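You operate a simulated robot arm through the tools that you are given. There is no shell and no other tool. Be economical: measure what you need, move in short steps, check, and stop when the job is done.

You run a simulated robot arm. Do the job below in one go: nothing can be reset, and whatever is moved stays where it is left.

TASK
Slide the orange stop to mark 1 and tighten its screw at 3.
Fine: blue driver, one run, back in its holder after; fingers off the turning socket.

The check looks at the end state, three seconds after you hand in, the way a careful person would. Anything else that was tipped, shoved, dropped, spilled or broken makes it a failure.

THE ROBOT
A 6-joint arm with a two-finger parallel gripper, fixed in place. Base frame: the origin is at the foot of the arm, x ahead of it, y to its left, z up. Units: mm, degrees, N and s.
Its first joint turns from -66.0 to 66.0 degrees. Payload 2.9 kg.
The tool frame sits at the grasp point between the pads (the TCP): z along the fingers, y along the line on which they close. The tips reach 30 mm beyond it. Largest opening 110 mm; finger width 20, thickness 10; the body of the gripper, 48 by 112 mm, starts 55 mm behind the TCP.
Orientation is that of the tool frame in the base frame, as a unit quaternion [x, y, z, w]. With the fingers straight down and closing along the base's y, the tool's x points along the base's -x, its y along +y and its z along -z.

THE INTERFACE
- The arm moves only by the tool send_rows. Its argument "commands" is a list of rows, each a list of 7 numbers: the turn, a rotation vector about the tool's x, y, z in degrees, then the shift along the tool's x, y, z in mm, then the closure, from 0 (fully open) to 1 (shut). In form: [[wx, wy, wz, dx, dy, dz, jaw], ...]. A call has 1 to 10 rows; each row shifts and turns the commanded pose from where the row before left it, along the tool's axes as they then stand. Each row takes 0.2 s and may step no farther than 50 mm and 8.6 degrees from the row before; otherwise, or with a gripper value out of range, the whole call is refused. A pose out of reach is approached as far as the arm can. The call stops where the force on the tool passes 70 N (or 10 N more than at its start, if that is more) or the arm is blocked; 0.2 s more then pass. Each finger travels about 108 mm/s and halts on what it meets, pressing with about 29 N; the grip force reading is that of the motor and also rises with nothing between the fingers. The clock runs only during rows and for 0.2 s after the last one: add rows that do not move to give the fingers time. The reply holds the time, the measured pose of the TCP, the force on the tool along the base axes, the opening and the grip force, in the units named above and with some noise, with the torque about the TCP (base axes, N m) and any sound that the robot's microphone picked up, and new pictures: "show" is both (left out), scene, wrist or none.
- Cameras (640 x 400 px; columns grow to the right, rows downward): "scene" is fixed at [87.6, 438.9, 1400.2]; the picture's right is [-0.66, -0.76, 0.00], its down [-0.31, 0.27, -0.91] and it looks along [0.69, -0.60, -0.41] (base axes); focal length 236 px, centre (320, 200). "wrist" rides on the gripper at [72, 17, -103] in the tool frame; the picture's right is [-0.23, 0.97, 0.00], its down [-0.76, -0.18, -0.62] and it looks along [-0.61, -0.14, 0.78] (tool axes); focal length 222 px, centre (320, 200). There is no depth. A picture from a camera that has moved, and an enlarged one, comes with that camera's place and axes in the base frame and with its lens.
- close_up(camera, box): a new picture of the part [left, top, right, bottom] of that camera's present view, enlarged. It takes no simulated time.
- sign_off(): hands the job in; it is judged then, once.

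Work in short steps. Places have to be worked out from the pictures, the camera data and where the tool is seen: move nearer, look again, correct. Check each grasp and each placing, and mend what went wrong. You have 120 turns and 200 pictures in all, those below and enlarged ones among them. Open the gripper and draw the arm clear of the work before you hand the job in, unless the task says otherwise; then end with one line.

The tools are called after "Call:" by a JSON object that holds its "op" and its "data". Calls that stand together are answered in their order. send_rows: Moves the arm, as the interface text tells. Its arguments: {"type":"object","properties":{"commands":{"type":"array","items":{"type":"array","items":{"type":"number"}}},"show":{"type":"string","enum":["both","scene","wrist","none"]}},"required":["commands"]} The other tools are called the same way: close_up (camera, box) takes an enlarged picture of a part of a camera's view; sign_off () hands the job in.

At the start:

```text
time: 0.0
tcp_pos: [263.7, 175.8, 1325.4]
tcp_rot: [0.0, 1.0, 0.0, 0.0]
wrist_force: [0.2, 0.2, -0.2]
ft_torque: [-0.02, 0.04, 0.03]
opening: 110.0
gripper_force: 0.0
```

scene: 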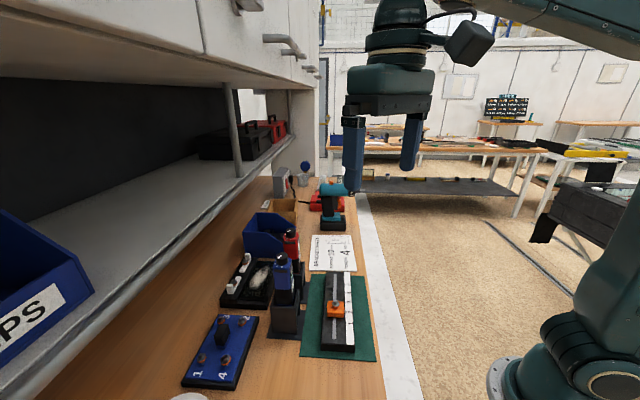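
wrist: 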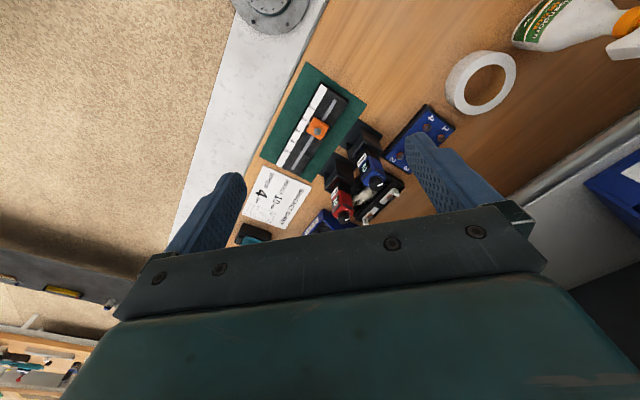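

The pictures show a rail with an orange stop, a blue and a red driver in holders and a blue tray with numbers. I take enlarged views first.

Call:
{"op": "close_up", "data": {"camera": "scene", "box": [260, 220, 400, 370]}}

Call:
{"op": "close_up", "data": {"camera": "scene", "box": [170, 220, 310, 400]}}

Call:
{"op": "close_up", "data": {"camera": "wrist", "box": [240, 60, 460, 240]}}

```text
2.67 times, centred on (330, 295) of scene
camera zoom: at [87.6, 438.9, 1400.2], right [-0.66, -0.76, 0.0], down [-0.31, 0.27, -0.91], along [0.69, -0.6, -0.41], focal length 628 px, centre (293, -53)
```

zoom: 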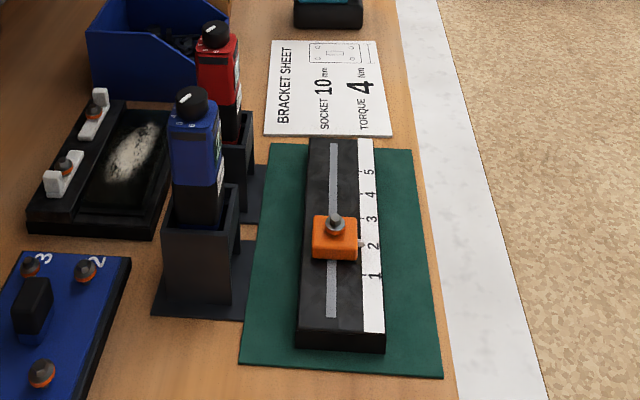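

```text
2.22 times, centred on (240, 310) of scene
camera zoom: at [87.6, 438.9, 1400.2], right [-0.66, -0.76, 0.0], down [-0.31, 0.27, -0.91], along [0.69, -0.6, -0.41], focal length 524 px, centre (498, -44)
```

zoom: 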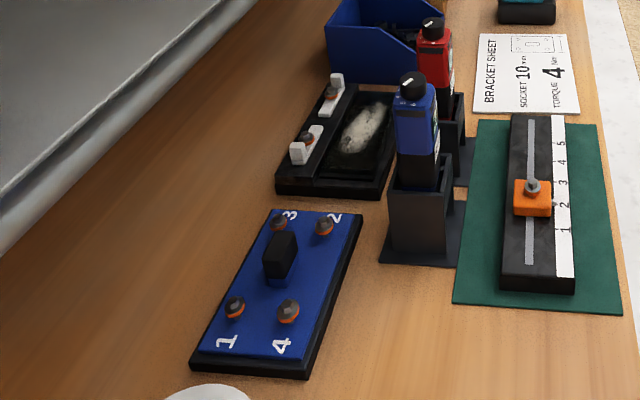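

```text
2.22 times, centred on (350, 150) of wrist
camera zoom: at [191.3, 192.3, 1428.8], right [0.23, 0.97, 0.0], down [0.76, -0.18, 0.62], along [0.61, -0.14, -0.78], focal length 494 px, centre (253, 311)
```

zoom: 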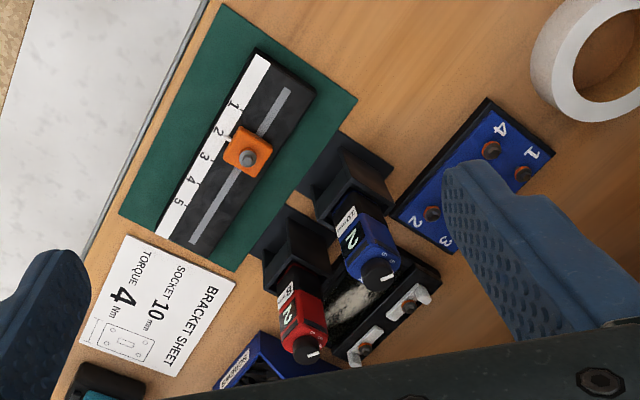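

The close-ups seem to be re-rendered, so I zoom harder on the driver, the stop and the tray.

Call:
{"op": "close_up", "data": {"camera": "wrist", "box": [340, 130, 390, 195]}}

Call:
{"op": "close_up", "data": {"camera": "wrist", "box": [290, 80, 350, 150]}}

Call:
{"op": "close_up", "data": {"camera": "scene", "box": [262, 245, 312, 345]}}

Call:
{"op": "close_up", "data": {"camera": "scene", "box": [315, 270, 375, 355]}}

```text
6.15 times, centred on (365, 162) of wrist
camera zoom: at [191.3, 192.3, 1428.8], right [0.23, 0.97, 0.0], down [0.76, -0.18, 0.62], along [0.61, -0.14, -0.78], focal length 1367 px, centre (43, 431)
```

zoom: 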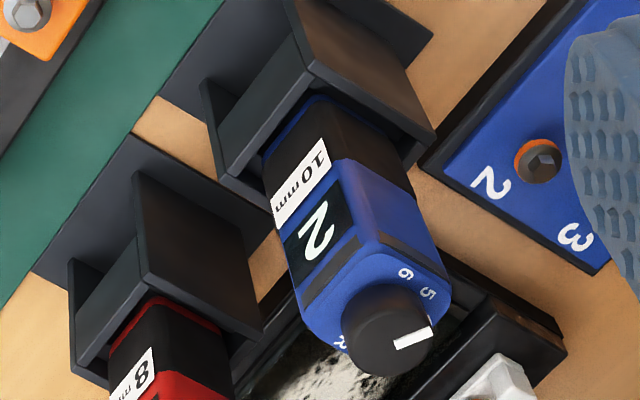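

```text
5.71 times, centred on (320, 115) of wrist
camera zoom: at [191.3, 192.3, 1428.8], right [0.23, 0.97, 0.0], down [0.76, -0.18, 0.62], along [0.61, -0.14, -0.78], focal length 1269 px, centre (320, 686)
```

zoom: 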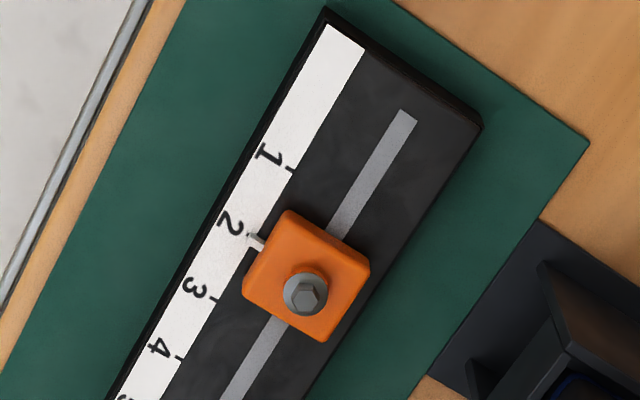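

```text
4.00 times, centred on (287, 295) of scene
camera zoom: at [87.6, 438.9, 1400.2], right [-0.66, -0.76, 0.0], down [-0.31, 0.27, -0.91], along [0.69, -0.6, -0.41], focal length 942 px, centre (452, -180)
```

zoom: 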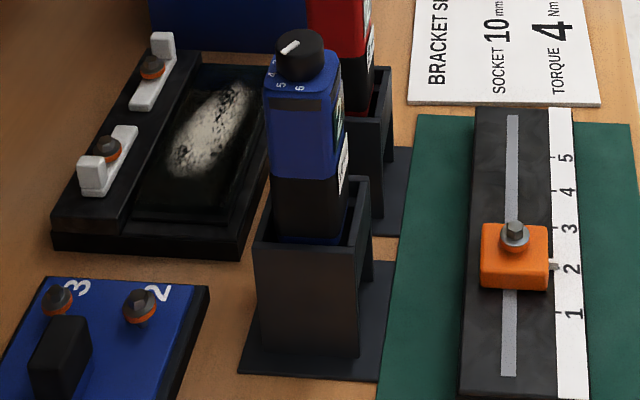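

```text
4.71 times, centred on (345, 312) of scene
camera zoom: at [87.6, 438.9, 1400.2], right [-0.66, -0.76, 0.0], down [-0.31, 0.27, -0.91], along [0.69, -0.6, -0.41], focal length 1109 px, centre (202, -329)
```

zoom: 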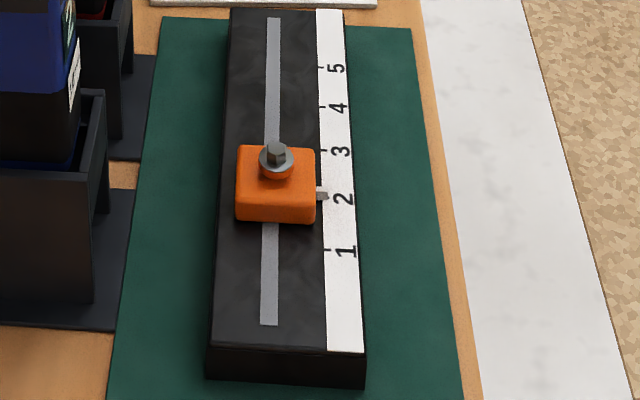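

From the two views the blue driver's knob top is near (432, 240, 1101) and the stop's screw near (366, 148, 968). I move the tool above the driver to read the dial.

Call:
{"op": "send_rows", "data": {"commands": [[0, 0, 0, -45, 16, 0, 0], [0, 0, 0, -45, 16, 0, 0], [0, 0, 0, -45, 16, 0, 0], [0, 0, 0, -33, 16, 0, 0], [0, 0, 0, 0, 0, 40, 0], [0, 0, 0, 0, 0, 40, 0], [0, 0, 0, 0, 0, 0, 0]]}}

```text
time: 1.6
tcp_pos: [424.1, 234.4, 1242.9]
tcp_rot: [0.001, 1.0, 0.004, 0.007]
wrist_force: [0.0, -0.8, 0.6]
ft_torque: [0.03, 0.0, 0.01]
opening: 109.9
gripper_force: 0.1
out of reach, approached as far as the arm can: row 4
camera wrist: at [350.6, 249.0, 1345.4], right [0.23, 0.97, 0.01], down [0.75, -0.19, 0.63], along [0.62, -0.14, -0.77], focal length 222 px, centre (320, 200)
```

scene: 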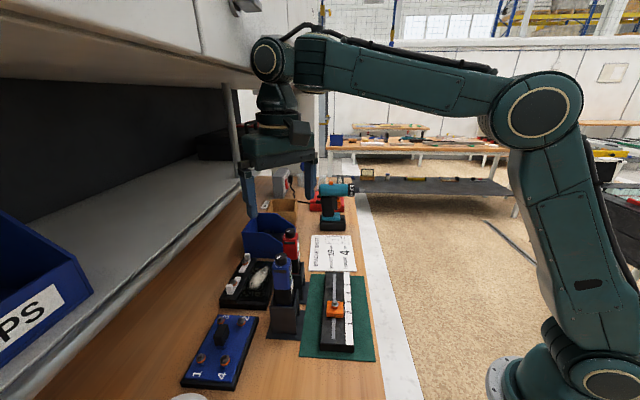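
wrist: 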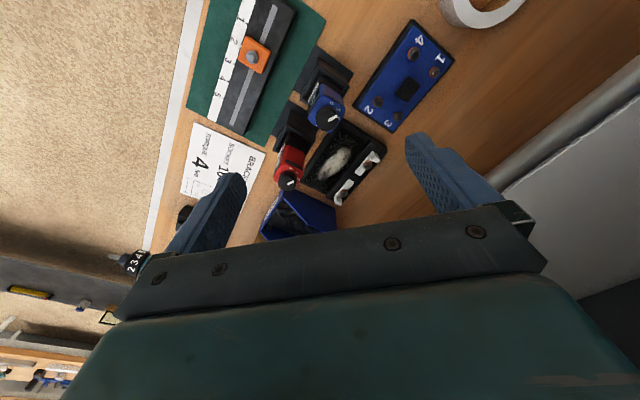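

The knob reads as about (436, 240). I zoom on its dial and on the stop from here.

Call:
{"op": "close_up", "data": {"camera": "wrist", "box": [305, 95, 345, 135]}}

Call:
{"op": "close_up", "data": {"camera": "wrist", "box": [200, 0, 330, 135]}}

Call:
{"op": "close_up", "data": {"camera": "scene", "box": [267, 248, 302, 278]}}

```text
10.00 times, centred on (325, 115) of wrist
camera zoom: at [350.6, 249.0, 1345.4], right [0.23, 0.97, 0.01], down [0.75, -0.19, 0.63], along [0.62, -0.14, -0.77], focal length 2221 px, centre (270, 1050)
```

zoom: 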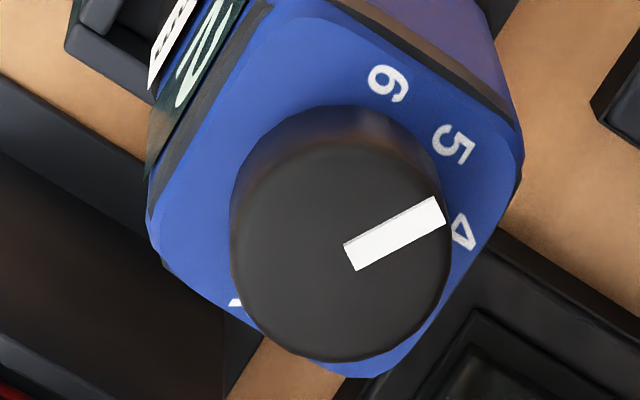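

```text
2.96 times, centred on (265, 68) of wrist
camera zoom: at [350.6, 249.0, 1345.4], right [0.23, 0.97, 0.01], down [0.75, -0.19, 0.63], along [0.62, -0.14, -0.77], focal length 658 px, centre (483, 593)
```

zoom: 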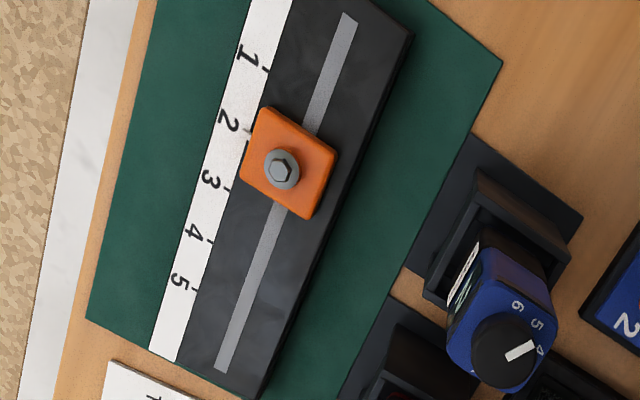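

```text
13.33 times, centred on (284, 263) of scene
camera zoom: at [86.1, 437.4, 1400.8], right [-0.66, -0.76, 0.0], down [-0.31, 0.27, -0.91], along [0.69, -0.6, -0.41], focal length 3141 px, centre (793, -640)
```

zoom: 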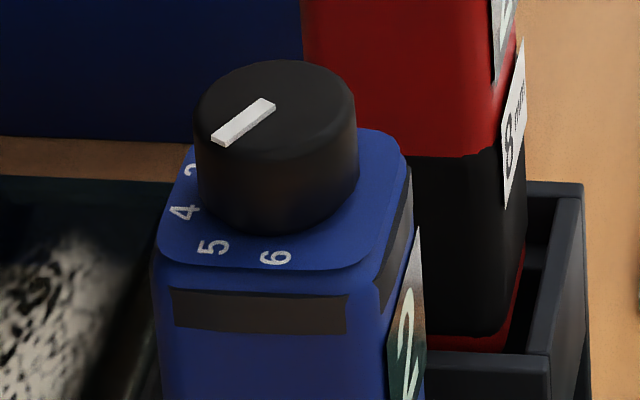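

The pointer seems to be at 5 while the display on the body reads 2. I look closer at the display and labels.

Call:
{"op": "close_up", "data": {"camera": "scene", "box": [285, 262, 305, 300]}}

Call:
{"op": "close_up", "data": {"camera": "wrist", "box": [265, 130, 310, 195]}}

```text
10.53 times, centred on (295, 281) of scene
camera zoom: at [86.1, 437.4, 1400.8], right [-0.66, -0.76, 0.0], down [-0.31, 0.27, -0.91], along [0.69, -0.6, -0.41], focal length 2480 px, centre (583, -653)
```

zoom: 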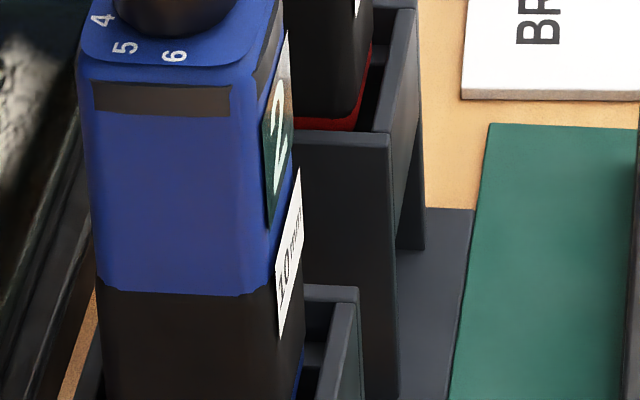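

```text
6.15 times, centred on (288, 162) of wrist
camera zoom: at [350.6, 249.0, 1345.4], right [0.23, 0.97, 0.01], down [0.75, -0.19, 0.63], along [0.62, -0.14, -0.77], focal length 1367 px, centre (520, 431)
```

zoom: 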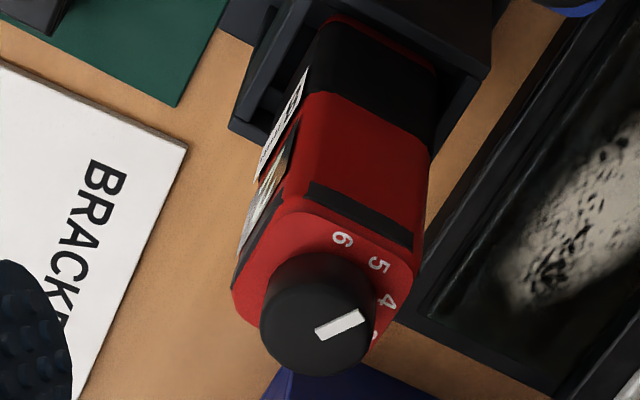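

The red driver looks alike, so the display may just lag or mean something else; I will watch it when turning. I bring the tool over the knob, turned -40°, jaw partly closed, staying well above.

Call:
{"op": "send_rows", "data": {"commands": [[0, 0, 0, -7, 2, 20, 0.3], [0, 0, -8, 0, 0, 0, 0.4], [0, 0, -8, 0, 0, 0, 0.45], [0, 0, -8, 0, 0, 0, 0.45], [0, 0, -8, 0, 0, 0, 0.45], [0, 0, -8, 0, 0, 0, 0.45], [0, 0, 0, 0, 0, 30, 0.45], [0, 0, 0, 0, 0, 0, 0.45]]}}

```text
time: 3.4
tcp_pos: [432.2, 239.0, 1185.2]
tcp_rot: [-0.342, 0.94, 0.0, -0.001]
wrist_force: [-0.6, 0.7, 0.5]
ft_torque: [0.02, 0.02, 0.02]
opening: 60.8
gripper_force: 0.0
camera wrist: at [366.7, 204.8, 1289.4], right [-0.45, 0.89, 0.0], down [0.7, 0.35, 0.62], along [0.55, 0.28, -0.78], focal length 222 px, centre (320, 200)
```

scene: 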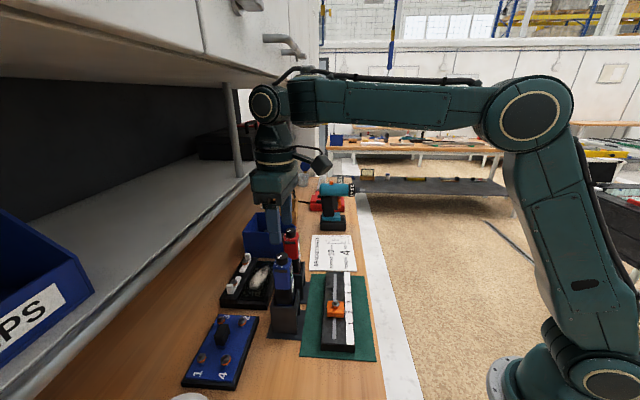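
wrist: 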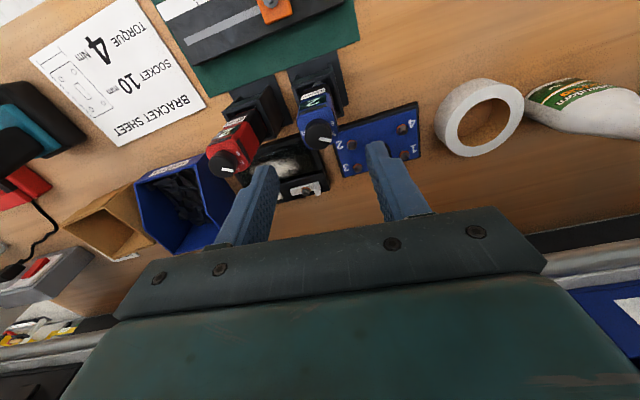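

Now zoom on the knob from this new viewpoint.

Call:
{"op": "close_up", "data": {"camera": "wrist", "box": [290, 80, 350, 160]}}

```text
5.00 times, centred on (320, 120) of wrist
camera zoom: at [366.7, 204.8, 1289.4], right [-0.45, 0.89, 0.0], down [0.7, 0.35, 0.62], along [0.55, 0.28, -0.78], focal length 1111 px, centre (320, 600)
```

zoom: 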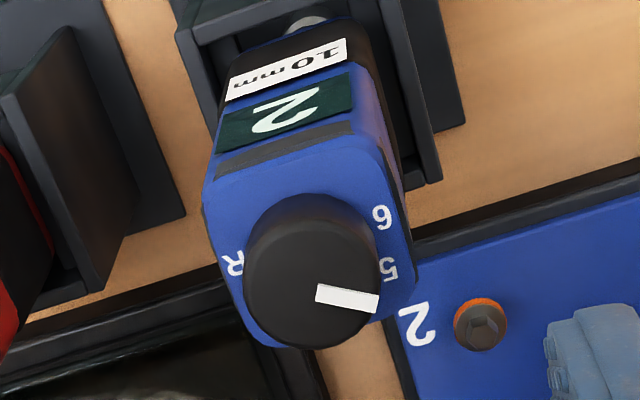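

The dial runs R,2,3,4,5,6 at 40° steps; pointer at 5 (≈105°), 3 lies at ≈21°. I centre on the knob at (437, 239), go down to it and take a look.

Call:
{"op": "send_rows", "data": {"commands": [[0, 0, 0, -3.8, -2.9, 20, 0.45], [0, 0, 0, 0, 0, 25, 0.45], [0, 0, 0, 0, 0, 21, 0.45], [0, 0, 0, 0, 0, 0, 0.45]]}}

Call:
{"op": "close_up", "data": {"camera": "scene", "box": [255, 220, 315, 280]}}

```text
time: 4.4
tcp_pos: [437.8, 237.6, 1120.9]
tcp_rot: [-0.342, 0.94, 0.0, 0.0]
wrist_force: [0.3, 0.2, 1.1]
ft_torque: [-0.03, -0.02, -0.03]
opening: 60.5
gripper_force: 0.2
camera wrist: at [371.4, 204.2, 1223.6], right [-0.45, 0.89, 0.0], down [0.7, 0.35, 0.62], along [0.56, 0.28, -0.78], focal length 222 px, centre (320, 200)
```

scene: 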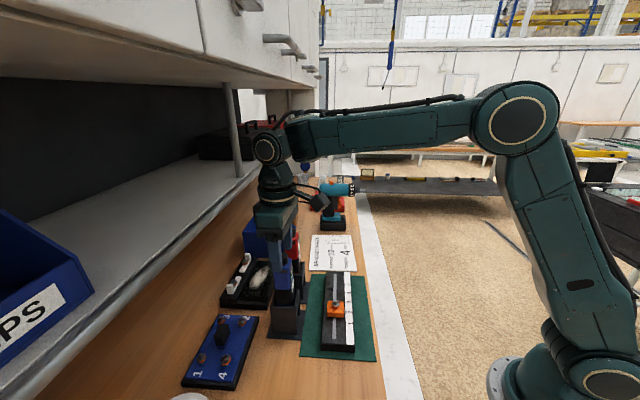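
wrist: 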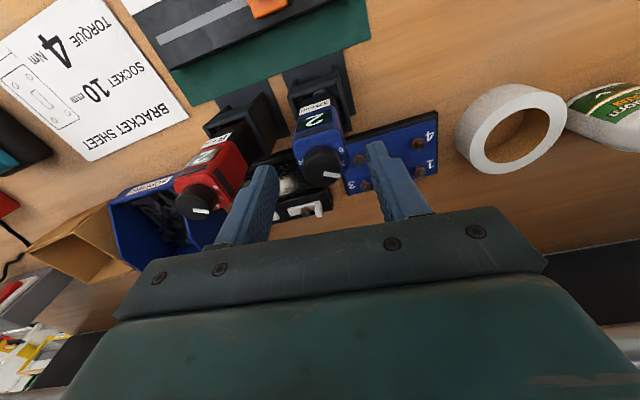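

```text
6.67 times, centred on (285, 250) of scene
camera zoom: at [87.6, 438.9, 1400.2], right [-0.66, -0.76, 0.0], down [-0.31, 0.27, -0.91], along [0.69, -0.6, -0.41], focal length 1571 px, centre (553, -133)
```

zoom: 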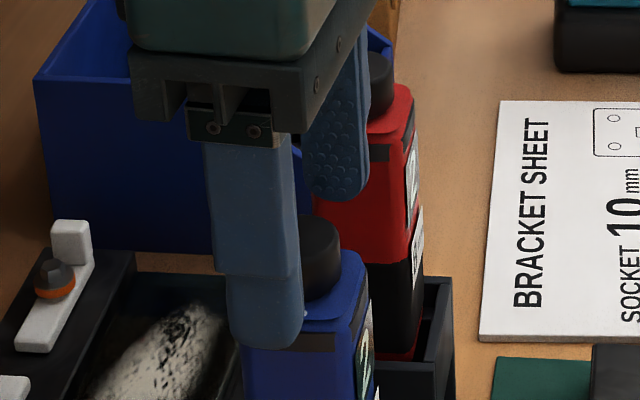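

The fingers straddle the knob; I check the centring precisely with a zoom before closing.

Call:
{"op": "close_up", "data": {"camera": "wrist", "box": [220, 110, 420, 250]}}

```text
2.86 times, centred on (320, 180) of wrist
camera zoom: at [371.4, 204.2, 1223.6], right [-0.45, 0.89, 0.0], down [0.7, 0.35, 0.62], along [0.56, 0.28, -0.78], focal length 635 px, centre (320, 257)
```

zoom: 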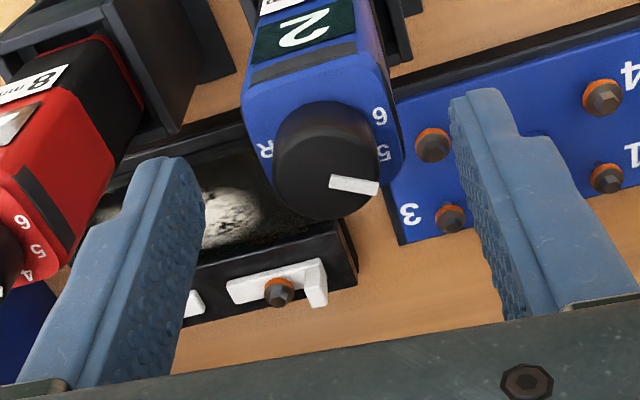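

Knob is centred at (436.6, 238.2). I lower 4 mm and close on the knob.

Call:
{"op": "send_rows", "data": {"commands": [[0, 0, 0, 0.5, 1.2, 4, 0.45], [0, 0, 0, 0, 0, 0, 0.65], [0, 0, 0, 0, 0, 0, 0.8], [0, 0, 0, 0, 0, 0, 0.8], [0, 0, 0, 0, 0, 0, 0.8]], "show": "wrist"}}

```text
time: 5.6
tcp_pos: [437.0, 239.8, 1117.4]
tcp_rot: [-0.342, 0.94, 0.0, 0.0]
wrist_force: [0.6, 0.2, 0.4]
ft_torque: [0.04, -0.09, -0.03]
opening: 23.9
gripper_force: 28.6
camera wrist: at [370.2, 204.9, 1219.9], right [-0.45, 0.89, 0.0], down [0.7, 0.35, 0.62], along [0.56, 0.28, -0.78], focal length 222 px, centre (320, 200)
```

wrist: 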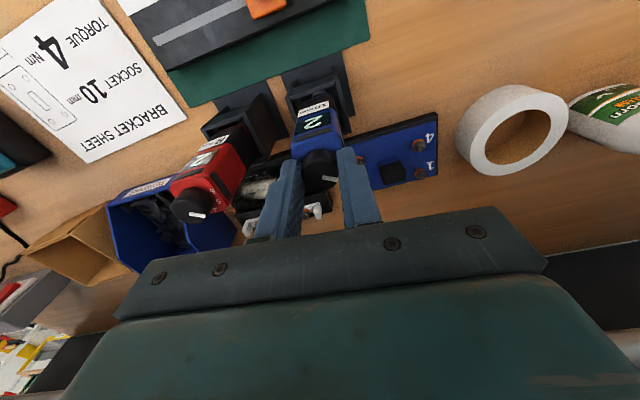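

Grip is on (24 mm, 28.6 N). I turn the knob clockwise in ten rows of 8.4°.

Call:
{"op": "send_rows", "data": {"commands": [[0, 0, 8.4, 0, 0, 0, 0.8], [0, 0, 8.4, 0, 0, 0, 0.8], [0, 0, 8.4, 0, 0, 0, 0.8], [0, 0, 8.4, 0, 0, 0, 0.8], [0, 0, 8.4, 0, 0, 0, 0.8], [0, 0, 8.4, 0, 0, 0, 0.8], [0, 0, 8.4, 0, 0, 0, 0.8], [0, 0, 8.4, 0, 0, 0, 0.8], [0, 0, 8.4, 0, 0, 0, 0.8], [0, 0, 8.4, 0, 0, 0, 0.8]]}}

Call:
{"op": "close_up", "data": {"camera": "wrist", "box": [250, 90, 390, 210]}}

```text
time: 7.8
tcp_pos: [437.7, 240.5, 1116.3]
tcp_rot: [0.376, 0.927, 0.001, 0.0]
wrist_force: [1.5, 4.8, 5.1]
ft_torque: [0.46, -0.21, 0.0]
opening: 23.9
gripper_force: 29.1
camera wrist: at [396.2, 301.9, 1220.2], right [0.84, 0.54, 0.0], down [0.42, -0.66, 0.62], along [0.34, -0.52, -0.78], focal length 222 px, centre (320, 200)
```

scene: 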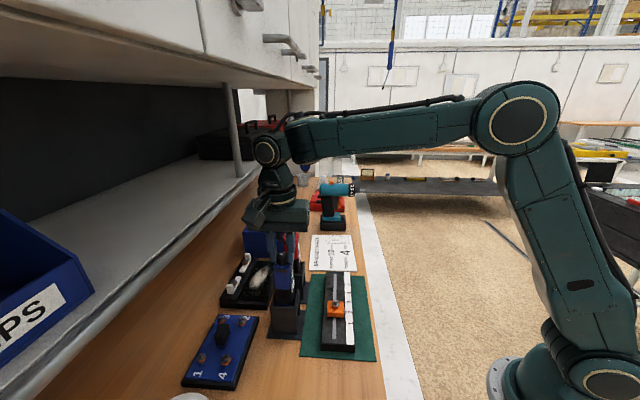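
wrist: 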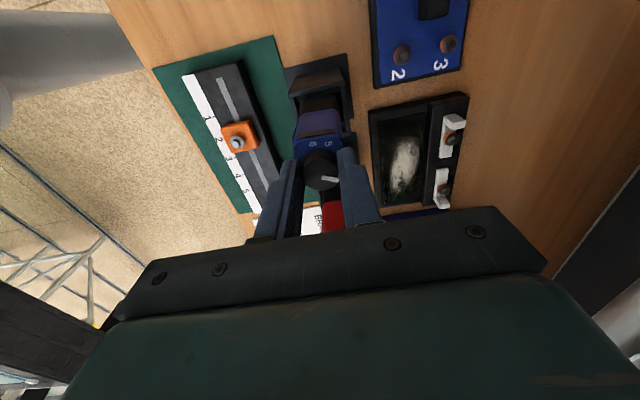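

```text
3.33 times, centred on (320, 150) of wrist
camera zoom: at [396.2, 301.9, 1220.2], right [0.84, 0.54, 0.0], down [0.42, -0.66, 0.62], along [0.34, -0.52, -0.78], focal length 740 px, centre (320, 367)
```

zoom: 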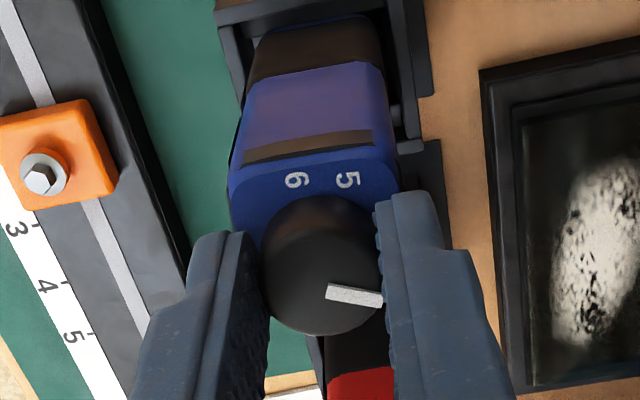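

The pointer followed, now at ≈22° base, which should be 3. I open, rise and check pointer and display.

Call:
{"op": "send_rows", "data": {"commands": [[0, 0, 0, 0, 0, 0, 0.6], [0, 0, 0, 0, 0, 0, 0.45], [0, 0, 0, 0, 0, 0, 0.45], [0, 0, 0, 0, 0, -30, 0.45], [0, 0, 0, 0, 0, -40, 0.45], [0, 0, 0, 0, 0, 0, 0.45]], "show": "wrist"}}

Call:
{"op": "close_up", "data": {"camera": "wrist", "box": [290, 70, 350, 160]}}

Call:
{"op": "close_up", "data": {"camera": "scene", "box": [267, 248, 307, 298]}}

```text
time: 9.2
tcp_pos: [436.8, 240.3, 1186.0]
tcp_rot: [0.374, 0.927, 0.0, 0.001]
wrist_force: [0.0, -0.2, -0.2]
ft_torque: [-0.03, 0.02, 0.02]
opening: 60.6
gripper_force: 0.0
camera wrist: at [396.1, 301.3, 1290.1], right [0.84, 0.54, 0.0], down [0.42, -0.66, 0.62], along [0.34, -0.52, -0.78], focal length 222 px, centre (320, 200)
```

wrist: 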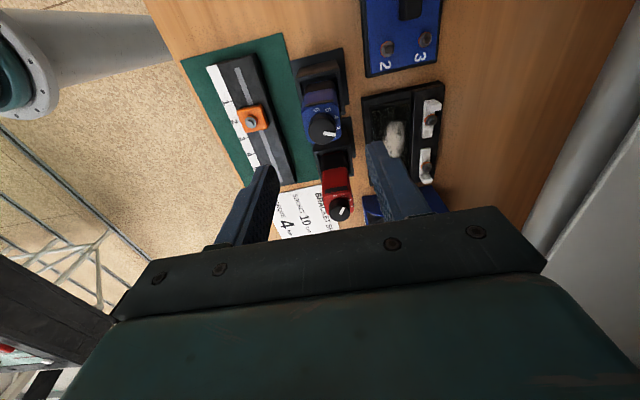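

```text
4.44 times, centred on (320, 115) of wrist
camera zoom: at [396.1, 301.3, 1290.1], right [0.84, 0.54, 0.0], down [0.42, -0.66, 0.62], along [0.34, -0.52, -0.78], focal length 987 px, centre (320, 578)
```

zoom: 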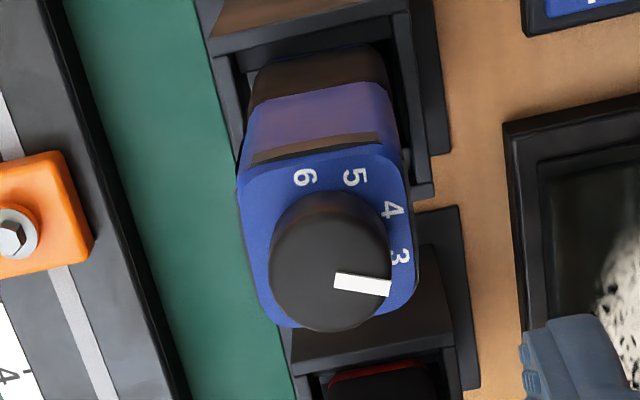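

```text
8.00 times, centred on (287, 273) of scene
camera zoom: at [87.6, 438.9, 1400.2], right [-0.66, -0.76, 0.0], down [-0.31, 0.27, -0.91], along [0.69, -0.6, -0.41], focal length 1885 px, centre (584, -384)
```

zoom: 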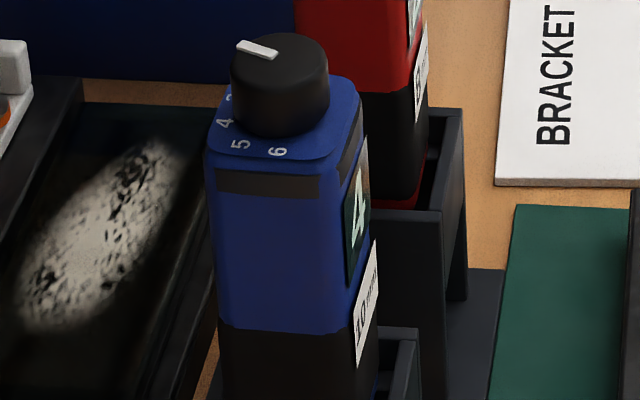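

The pointer is on the printed 3, yet the live display went 2 → 4, so the printed ring and the display run opposite ways. I turn back one detent (about 41°) to see whether the display reads 3.

Call:
{"op": "send_rows", "data": {"commands": [[0, 0, 0, 0, 0, 35, 0.45], [0, 0, 0, 0, 0, 35, 0.45], [0, 0, 0, 0, 0, 0, 0.65], [0, 0, 0, 0, 0, 0, 0.8], [0, 0, 0, 0, 0, 0, 0.8]], "show": "none"}}

Call:
{"op": "send_rows", "data": {"commands": [[0, 0, -8.2, 0, 0, 0, 0.8], [0, 0, -8.2, 0, 0, 0, 0.8], [0, 0, -8.2, 0, 0, 0, 0.8], [0, 0, -8.2, 0, 0, 0, 0.8], [0, 0, -8.2, 0, 0, 0, 0.8], [0, 0, 0, 0, 0, 0, 0.8]], "show": "none"}}

Call:
{"op": "close_up", "data": {"camera": "scene", "box": [267, 248, 307, 298]}}

```text
time: 10.4
tcp_pos: [436.1, 239.9, 1116.9]
tcp_rot: [0.375, 0.927, 0.001, 0.0]
wrist_force: [1.4, 1.9, 0.1]
ft_torque: [0.17, -0.16, 0.03]
opening: 24.1
gripper_force: 29.0
```

```text
time: 11.8
tcp_pos: [436.6, 239.1, 1117.0]
tcp_rot: [0.025, 1.0, 0.0, -0.001]
wrist_force: [0.0, -0.1, 0.0]
ft_torque: [0.01, 0.03, 0.0]
opening: 23.9
gripper_force: 29.1
```

```text
8.00 times, centred on (287, 273) of scene
camera zoom: at [87.7, 439.0, 1400.2], right [-0.66, -0.76, 0.0], down [-0.31, 0.27, -0.91], along [0.69, -0.6, -0.41], focal length 1885 px, centre (584, -384)
```

zoom: 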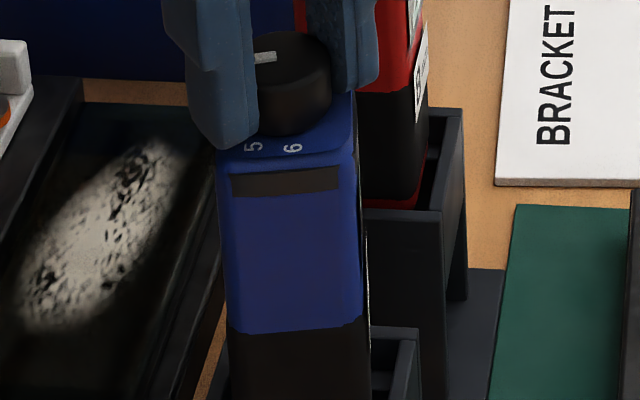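

The body turned a little in its holder with the knob (play). I release, rise and read again.

Call:
{"op": "send_rows", "data": {"commands": [[0, 0, 0, 0, 0, 0, 0.6], [0, 0, 0, 0, 0, 0, 0.45], [0, 0, 0, 0, 0, 0, 0.45], [0, 0, 0, 0, 0, -35, 0.45], [0, 0, 0, 0, 0, -35, 0.45], [0, 0, 0, 0, 0, 0, 0.45]], "show": "none"}}

Call:
{"op": "close_up", "data": {"camera": "wrist", "box": [290, 70, 350, 160]}}

Call:
{"op": "close_up", "data": {"camera": "scene", "box": [267, 248, 307, 298]}}

```text
time: 13.2
tcp_pos: [436.3, 239.8, 1186.7]
tcp_rot: [0.026, 1.0, 0.0, -0.001]
wrist_force: [0.0, 0.4, 0.0]
ft_torque: [-0.01, -0.03, -0.04]
opening: 60.7
gripper_force: 0.0
```

```text
4.44 times, centred on (320, 115) of wrist
camera zoom: at [364.1, 260.0, 1289.7], right [0.28, 0.96, 0.0], down [0.75, -0.22, 0.62], along [0.6, -0.17, -0.78], focal length 987 px, centre (320, 578)
```

zoom: 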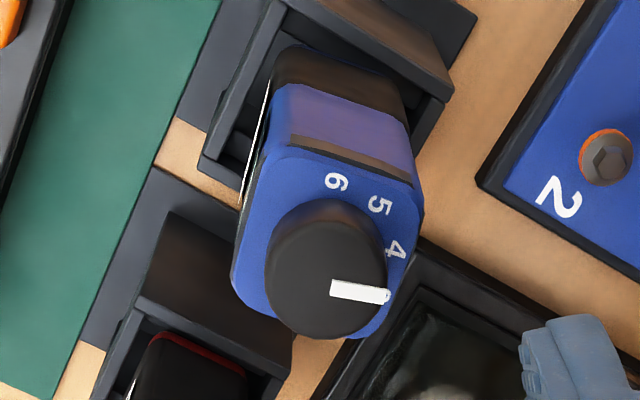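

```text
8.00 times, centred on (287, 273) of scene
camera zoom: at [87.6, 438.9, 1400.2], right [-0.66, -0.76, 0.0], down [-0.31, 0.27, -0.91], along [0.69, -0.6, -0.41], focal length 1885 px, centre (584, -384)
```

zoom: 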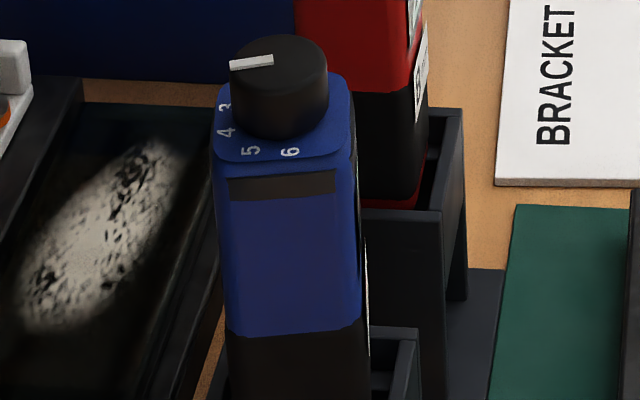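

Pointer is now near printed 4. I swing the wrist camera to the display side to read it.

Call:
{"op": "send_rows", "data": {"commands": [[0, 0, -8.4, 0, 0, 0, 0.45], [0, 0, -8.4, 0, 0, 0, 0.45], [0, 0, -8.4, 0, 0, 0, 0.45], [0, 0, -8.4, 0, 0, 0, 0.45], [0, 0, -8.4, 0, 0, 0, 0.45], [0, 0, -8.4, 0, 0, 0, 0.45], [0, 0, 0, 0, 0, 0, 0.45]], "show": "none"}}

Call:
{"op": "close_up", "data": {"camera": "wrist", "box": [290, 70, 350, 160]}}

```text
time: 14.8
tcp_pos: [436.1, 238.5, 1187.2]
tcp_rot: [-0.403, 0.915, 0.0, 0.0]
wrist_force: [0.4, 0.0, -1.3]
ft_torque: [-0.03, 0.0, 0.03]
opening: 60.4
gripper_force: 0.2
```

```text
4.44 times, centred on (320, 115) of wrist
camera zoom: at [375.4, 196.7, 1290.0], right [-0.56, 0.83, 0.0], down [0.65, 0.44, 0.62], along [0.51, 0.35, -0.78], focal length 987 px, centre (320, 578)
```

zoom: 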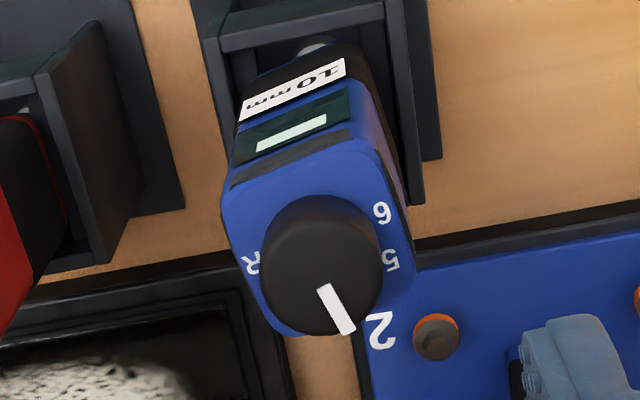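

Display shows a dash: between detents. I regrip and turn about 10° more counter-clockwise.

Call:
{"op": "send_rows", "data": {"commands": [[0, 0, 0, 0, 0, 35, 0.45], [0, 0, 0, 0, 0, 35, 0.45], [0, 0, 0, 0, 0, 0, 0.65], [0, 0, 0, 0, 0, 0, 0.8], [0, 0, 0, 0, 0, 0, 0.8], [0, 0, -5, 0, 0, 0, 0.8], [0, 0, -5, 0, 0, 0, 0.8], [0, 0, 0, 0, 0, 0, 0.8]], "show": "none"}}

Call:
{"op": "close_up", "data": {"camera": "wrist", "box": [280, 90, 360, 210]}}

```text
time: 16.6
tcp_pos: [437.2, 239.1, 1116.4]
tcp_rot: [-0.481, 0.877, 0.0, 0.0]
wrist_force: [0.5, -1.6, 0.5]
ft_torque: [-0.18, -0.09, 0.0]
opening: 23.7
gripper_force: 29.4
```

```text
3.33 times, centred on (320, 150) of wrist
camera zoom: at [383.3, 186.9, 1219.9], right [-0.7, 0.72, 0.0], down [0.56, 0.55, 0.62], along [0.45, 0.44, -0.78], focal length 740 px, centre (320, 367)
```

zoom: 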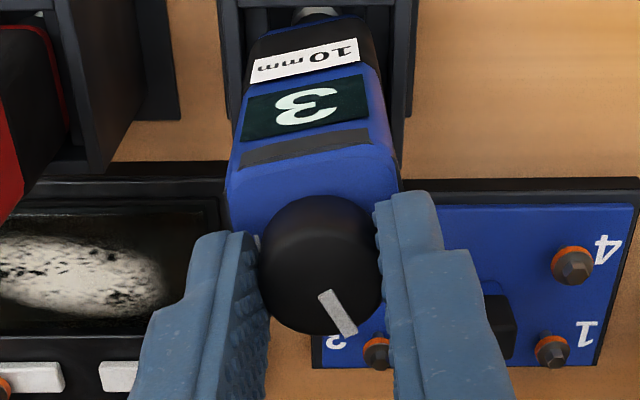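

The display reads 3. I release, rise and confirm it holds.

Call:
{"op": "send_rows", "data": {"commands": [[0, 0, 0, 0, 0, 0, 0.6], [0, 0, 0, 0, 0, 0, 0.45], [0, 0, 0, 0, 0, 0, 0.45], [0, 0, 0, 0, 0, -35, 0.45], [0, 0, 0, 0, 0, -35, 0.45], [0, 0, 0, 0, 0, 0, 0.45]], "show": "wrist"}}

Call:
{"op": "close_up", "data": {"camera": "wrist", "box": [290, 70, 350, 160]}}

Call:
{"op": "close_up", "data": {"camera": "scene", "box": [262, 240, 317, 345]}}

```text
time: 18.0
tcp_pos: [437.0, 239.1, 1187.7]
tcp_rot: [-0.48, 0.878, -0.001, 0.0]
wrist_force: [0.0, -0.2, -0.5]
ft_torque: [-0.01, 0.0, 0.02]
opening: 60.4
gripper_force: 0.0
camera wrist: at [383.5, 186.3, 1289.9], right [-0.7, 0.72, 0.0], down [0.56, 0.55, 0.62], along [0.45, 0.44, -0.78], focal length 222 px, centre (320, 200)
```

wrist: 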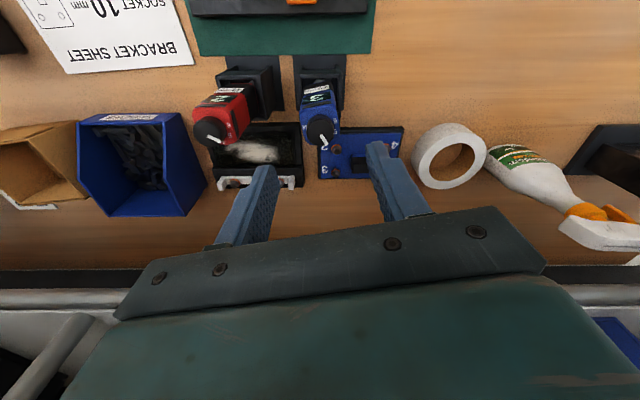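

```text
4.44 times, centred on (320, 115) of wrist
camera zoom: at [383.5, 186.3, 1289.9], right [-0.7, 0.72, 0.0], down [0.56, 0.55, 0.62], along [0.45, 0.44, -0.78], focal length 987 px, centre (320, 578)
```

zoom: 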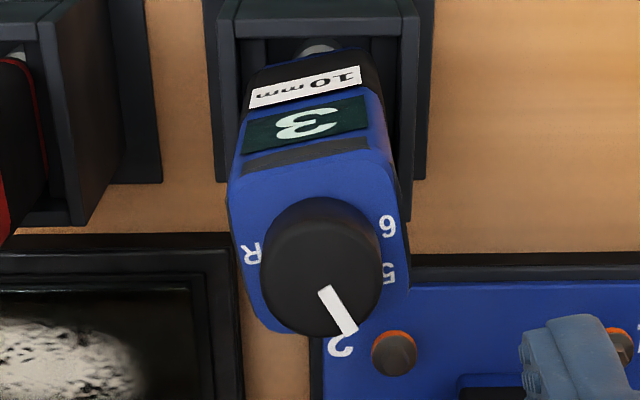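

```text
3.81 times, centred on (290, 292) of scene
camera zoom: at [87.6, 438.9, 1400.2], right [-0.66, -0.76, 0.0], down [-0.31, 0.27, -0.91], along [0.69, -0.6, -0.41], focal length 898 px, centre (436, -152)
```

zoom: 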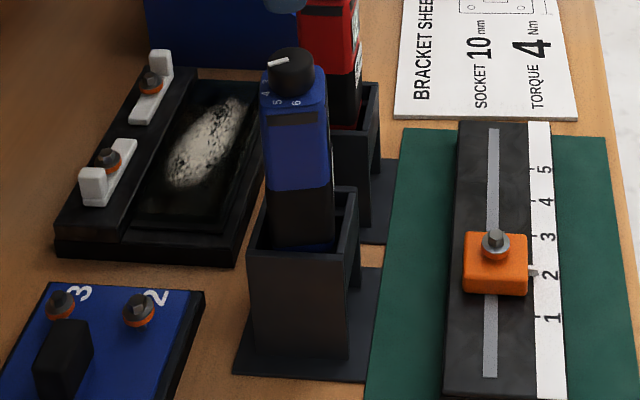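

Display holds 3. Now I move over the stop, turn the closing axis along the rail (~135°) and look.

Call:
{"op": "send_rows", "data": {"commands": [[0, 0, 0, 38, 3, 0, 0.3], [0, 0, 0, 38, 3, 0, 0.3], [0, 0, 0, 38, 3, 0, 0.3], [0, 0, 6, 0, 0, 0, 0.3], [0, 0, 6, 0, 0, 0, 0.3], [0, 0, 0, 0, 0, 35, 0.3], [0, 0, 0, 0, 0, 35, 0.3], [0, 0, 0, 0, 0, 0, 0.3]]}}

Call:
{"op": "close_up", "data": {"camera": "wrist", "box": [220, 30, 420, 170]}}

```text
time: 19.8
tcp_pos: [366.3, 148.7, 1116.3]
tcp_rot: [-0.386, 0.922, 0.0, 0.0]
wrist_force: [-0.3, -0.2, -0.1]
ft_torque: [-0.03, -0.01, -0.01]
opening: 76.9
gripper_force: 0.1
camera wrist: at [304.5, 108.5, 1219.3], right [-0.53, 0.85, 0.0], down [0.66, 0.42, 0.62], along [0.53, 0.33, -0.78], focal length 222 px, centre (320, 200)
```

scene: 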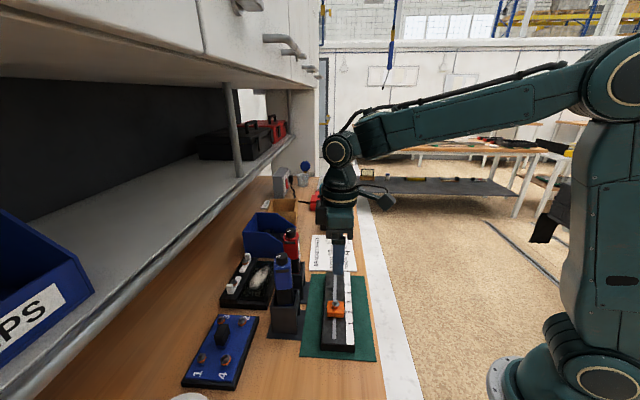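
wrist: 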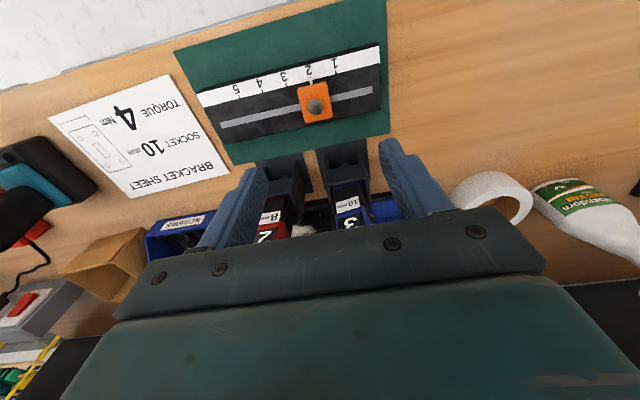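

```text
2.86 times, centred on (320, 100) of wrist
camera zoom: at [304.5, 108.5, 1219.3], right [-0.53, 0.85, 0.0], down [0.66, 0.42, 0.62], along [0.53, 0.33, -0.78], focal length 635 px, centre (320, 486)
```

zoom: 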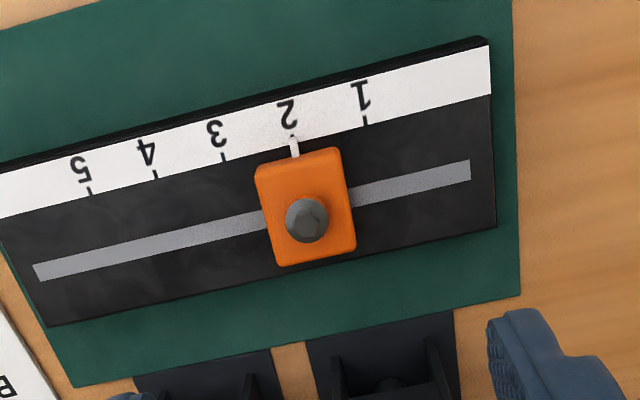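

Triangulation puts tick spacing at ~30 mm, the rail top at z≈925, the screw head top at (371, 143, 954), the tab on mark 2. I centre over the stop and descend to TCP z≈985.

Call:
{"op": "send_rows", "data": {"commands": [[0, 0, 0, 0.6, -7.5, 30, 0.3], [0, 0, 0, 0, 0, 40, 0.3], [0, 0, 0, 0, 0, 40, 0.3], [0, 0, 0, 0, 0, 21, 0.3], [0, 0, 0, 0, 0, 0, 0.3]], "show": "wrist"}}

Call:
{"op": "close_up", "data": {"camera": "wrist", "box": [220, 70, 420, 220]}}

Call:
{"op": "close_up", "data": {"camera": "scene", "box": [300, 250, 390, 360]}}

```text
time: 21.0
tcp_pos: [373.0, 143.6, 984.4]
tcp_rot: [-0.385, 0.923, 0.0, 0.0]
wrist_force: [-0.1, -0.1, 0.7]
ft_torque: [0.0, -0.01, 0.03]
opening: 77.4
gripper_force: 0.0
camera wrist: at [309.6, 103.4, 1087.6], right [-0.53, 0.85, 0.0], down [0.66, 0.42, 0.62], along [0.53, 0.33, -0.78], focal length 222 px, centre (320, 200)
```

wrist: 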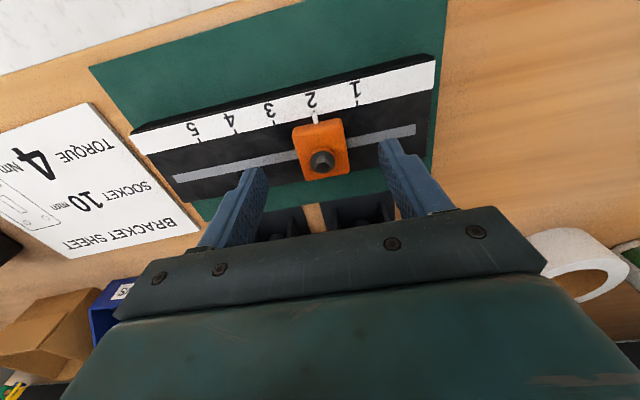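

```text
2.67 times, centred on (320, 145) of wrist
camera zoom: at [309.6, 103.4, 1087.6], right [-0.53, 0.85, 0.0], down [0.66, 0.42, 0.62], along [0.53, 0.33, -0.78], focal length 592 px, centre (320, 347)
```

zoom: 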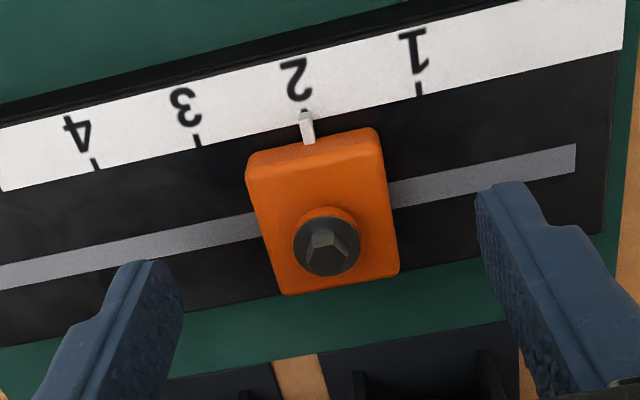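

```text
3.64 times, centred on (345, 305) of scene
camera zoom: at [87.7, 438.9, 1400.2], right [-0.66, -0.76, 0.0], down [-0.31, 0.27, -0.91], along [0.69, -0.6, -0.41], focal length 857 px, centre (229, -182)
```

zoom: 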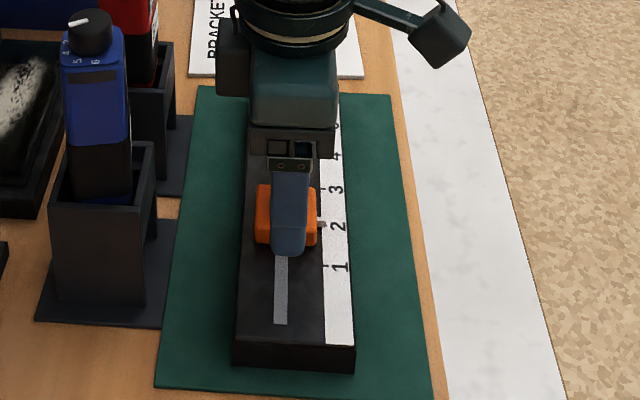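

Everything agrees: rail top ≈926, ticks 30 mm apart. I descend 22 mm and close on the stop.

Call:
{"op": "send_rows", "data": {"commands": [[0, 0, 0, 0, 0, 12, 0.3], [0, 0, 0, 0, 0, 10, 0.3], [0, 0, 0, 0, 0, 0, 0.5], [0, 0, 0, 0, 0, 0, 0.65], [0, 0, 0, 0, 0, 0, 0.75], [0, 0, 0, 0, 0, 0, 0.75]], "show": "wrist"}}

Call:
{"op": "close_up", "data": {"camera": "wrist", "box": [220, 70, 420, 220]}}

```text
time: 22.4
tcp_pos: [372.9, 145.2, 962.3]
tcp_rot: [-0.385, 0.923, 0.0, 0.0]
wrist_force: [1.0, 0.0, -0.6]
ft_torque: [0.08, -0.18, -0.24]
opening: 35.5
gripper_force: 29.0
camera wrist: at [309.6, 103.1, 1066.0], right [-0.53, 0.85, 0.0], down [0.66, 0.42, 0.62], along [0.53, 0.33, -0.78], focal length 222 px, centre (320, 200)
```

wrist: 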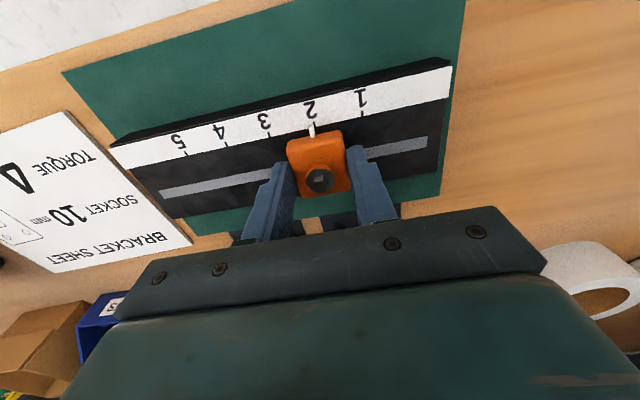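

```text
2.67 times, centred on (320, 145) of wrist
camera zoom: at [309.6, 103.1, 1066.0], right [-0.53, 0.85, 0.0], down [0.66, 0.42, 0.62], along [0.53, 0.33, -0.78], focal length 592 px, centre (320, 347)
```

zoom: 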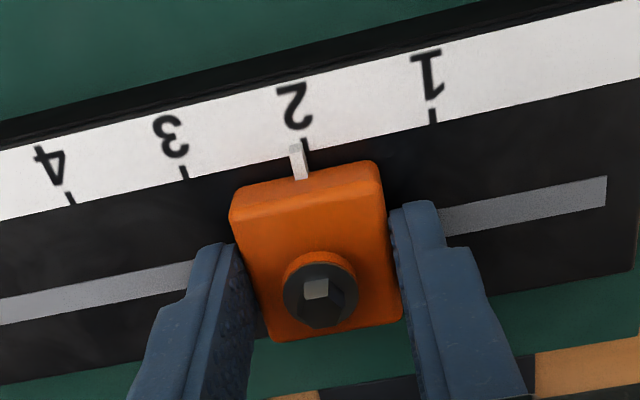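

Stop gripped (35.5 mm), tab ≈3 mm short of mark 2. I slide 32 mm along the rail toward mark 1 in small rows.

Call:
{"op": "send_rows", "data": {"commands": [[0, 0, 0, -0.1, 7, 0, 0.75], [0, 0, 0, -0.1, 8, 0, 0.75], [0, 0, 0, -0.1, 8, 0, 0.75], [0, 0, 0, -0.1, 7, 0, 0.75], [0, 0, 0, 0, 2, 0, 0.75], [0, 0, 0, 0, 0, 0, 0.75]], "show": "wrist"}}

Call:
{"op": "close_up", "data": {"camera": "wrist", "box": [260, 90, 380, 180]}}

Call:
{"op": "close_up", "data": {"camera": "scene", "box": [310, 280, 380, 360]}}

```text
time: 23.8
tcp_pos: [350.4, 166.4, 963.3]
tcp_rot: [-0.386, 0.923, 0.0, 0.0]
wrist_force: [-1.3, -1.8, -0.5]
ft_torque: [0.15, 0.1, -0.38]
opening: 35.6
gripper_force: 28.8
camera wrist: at [286.9, 125.8, 1066.5], right [-0.53, 0.85, 0.0], down [0.66, 0.42, 0.62], along [0.53, 0.33, -0.78], focal length 222 px, centre (320, 200)
```

wrist: 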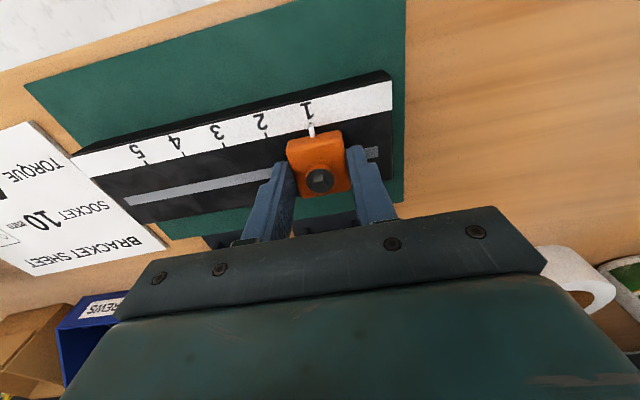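

```text
4.44 times, centred on (320, 135) of wrist
camera zoom: at [286.9, 125.8, 1066.5], right [-0.53, 0.85, 0.0], down [0.66, 0.42, 0.62], along [0.53, 0.33, -0.78], focal length 987 px, centre (320, 489)
```

zoom: 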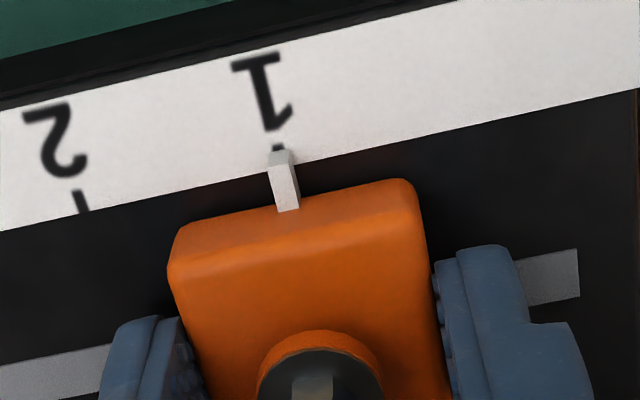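

```text
5.00 times, centred on (345, 320) of scene
camera zoom: at [87.7, 438.9, 1400.2], right [-0.66, -0.76, 0.0], down [-0.31, 0.27, -0.91], along [0.69, -0.6, -0.41], focal length 1178 px, centre (195, -400)
```

zoom: 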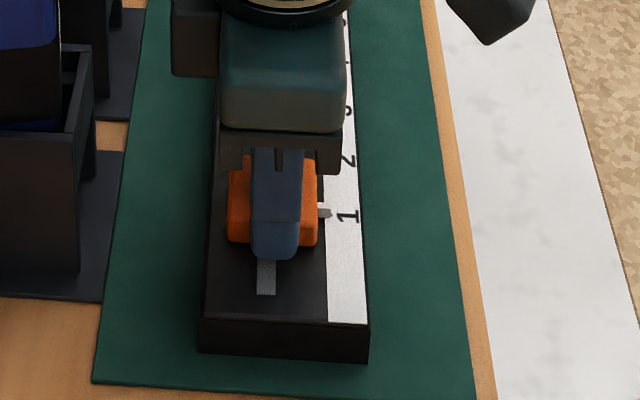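

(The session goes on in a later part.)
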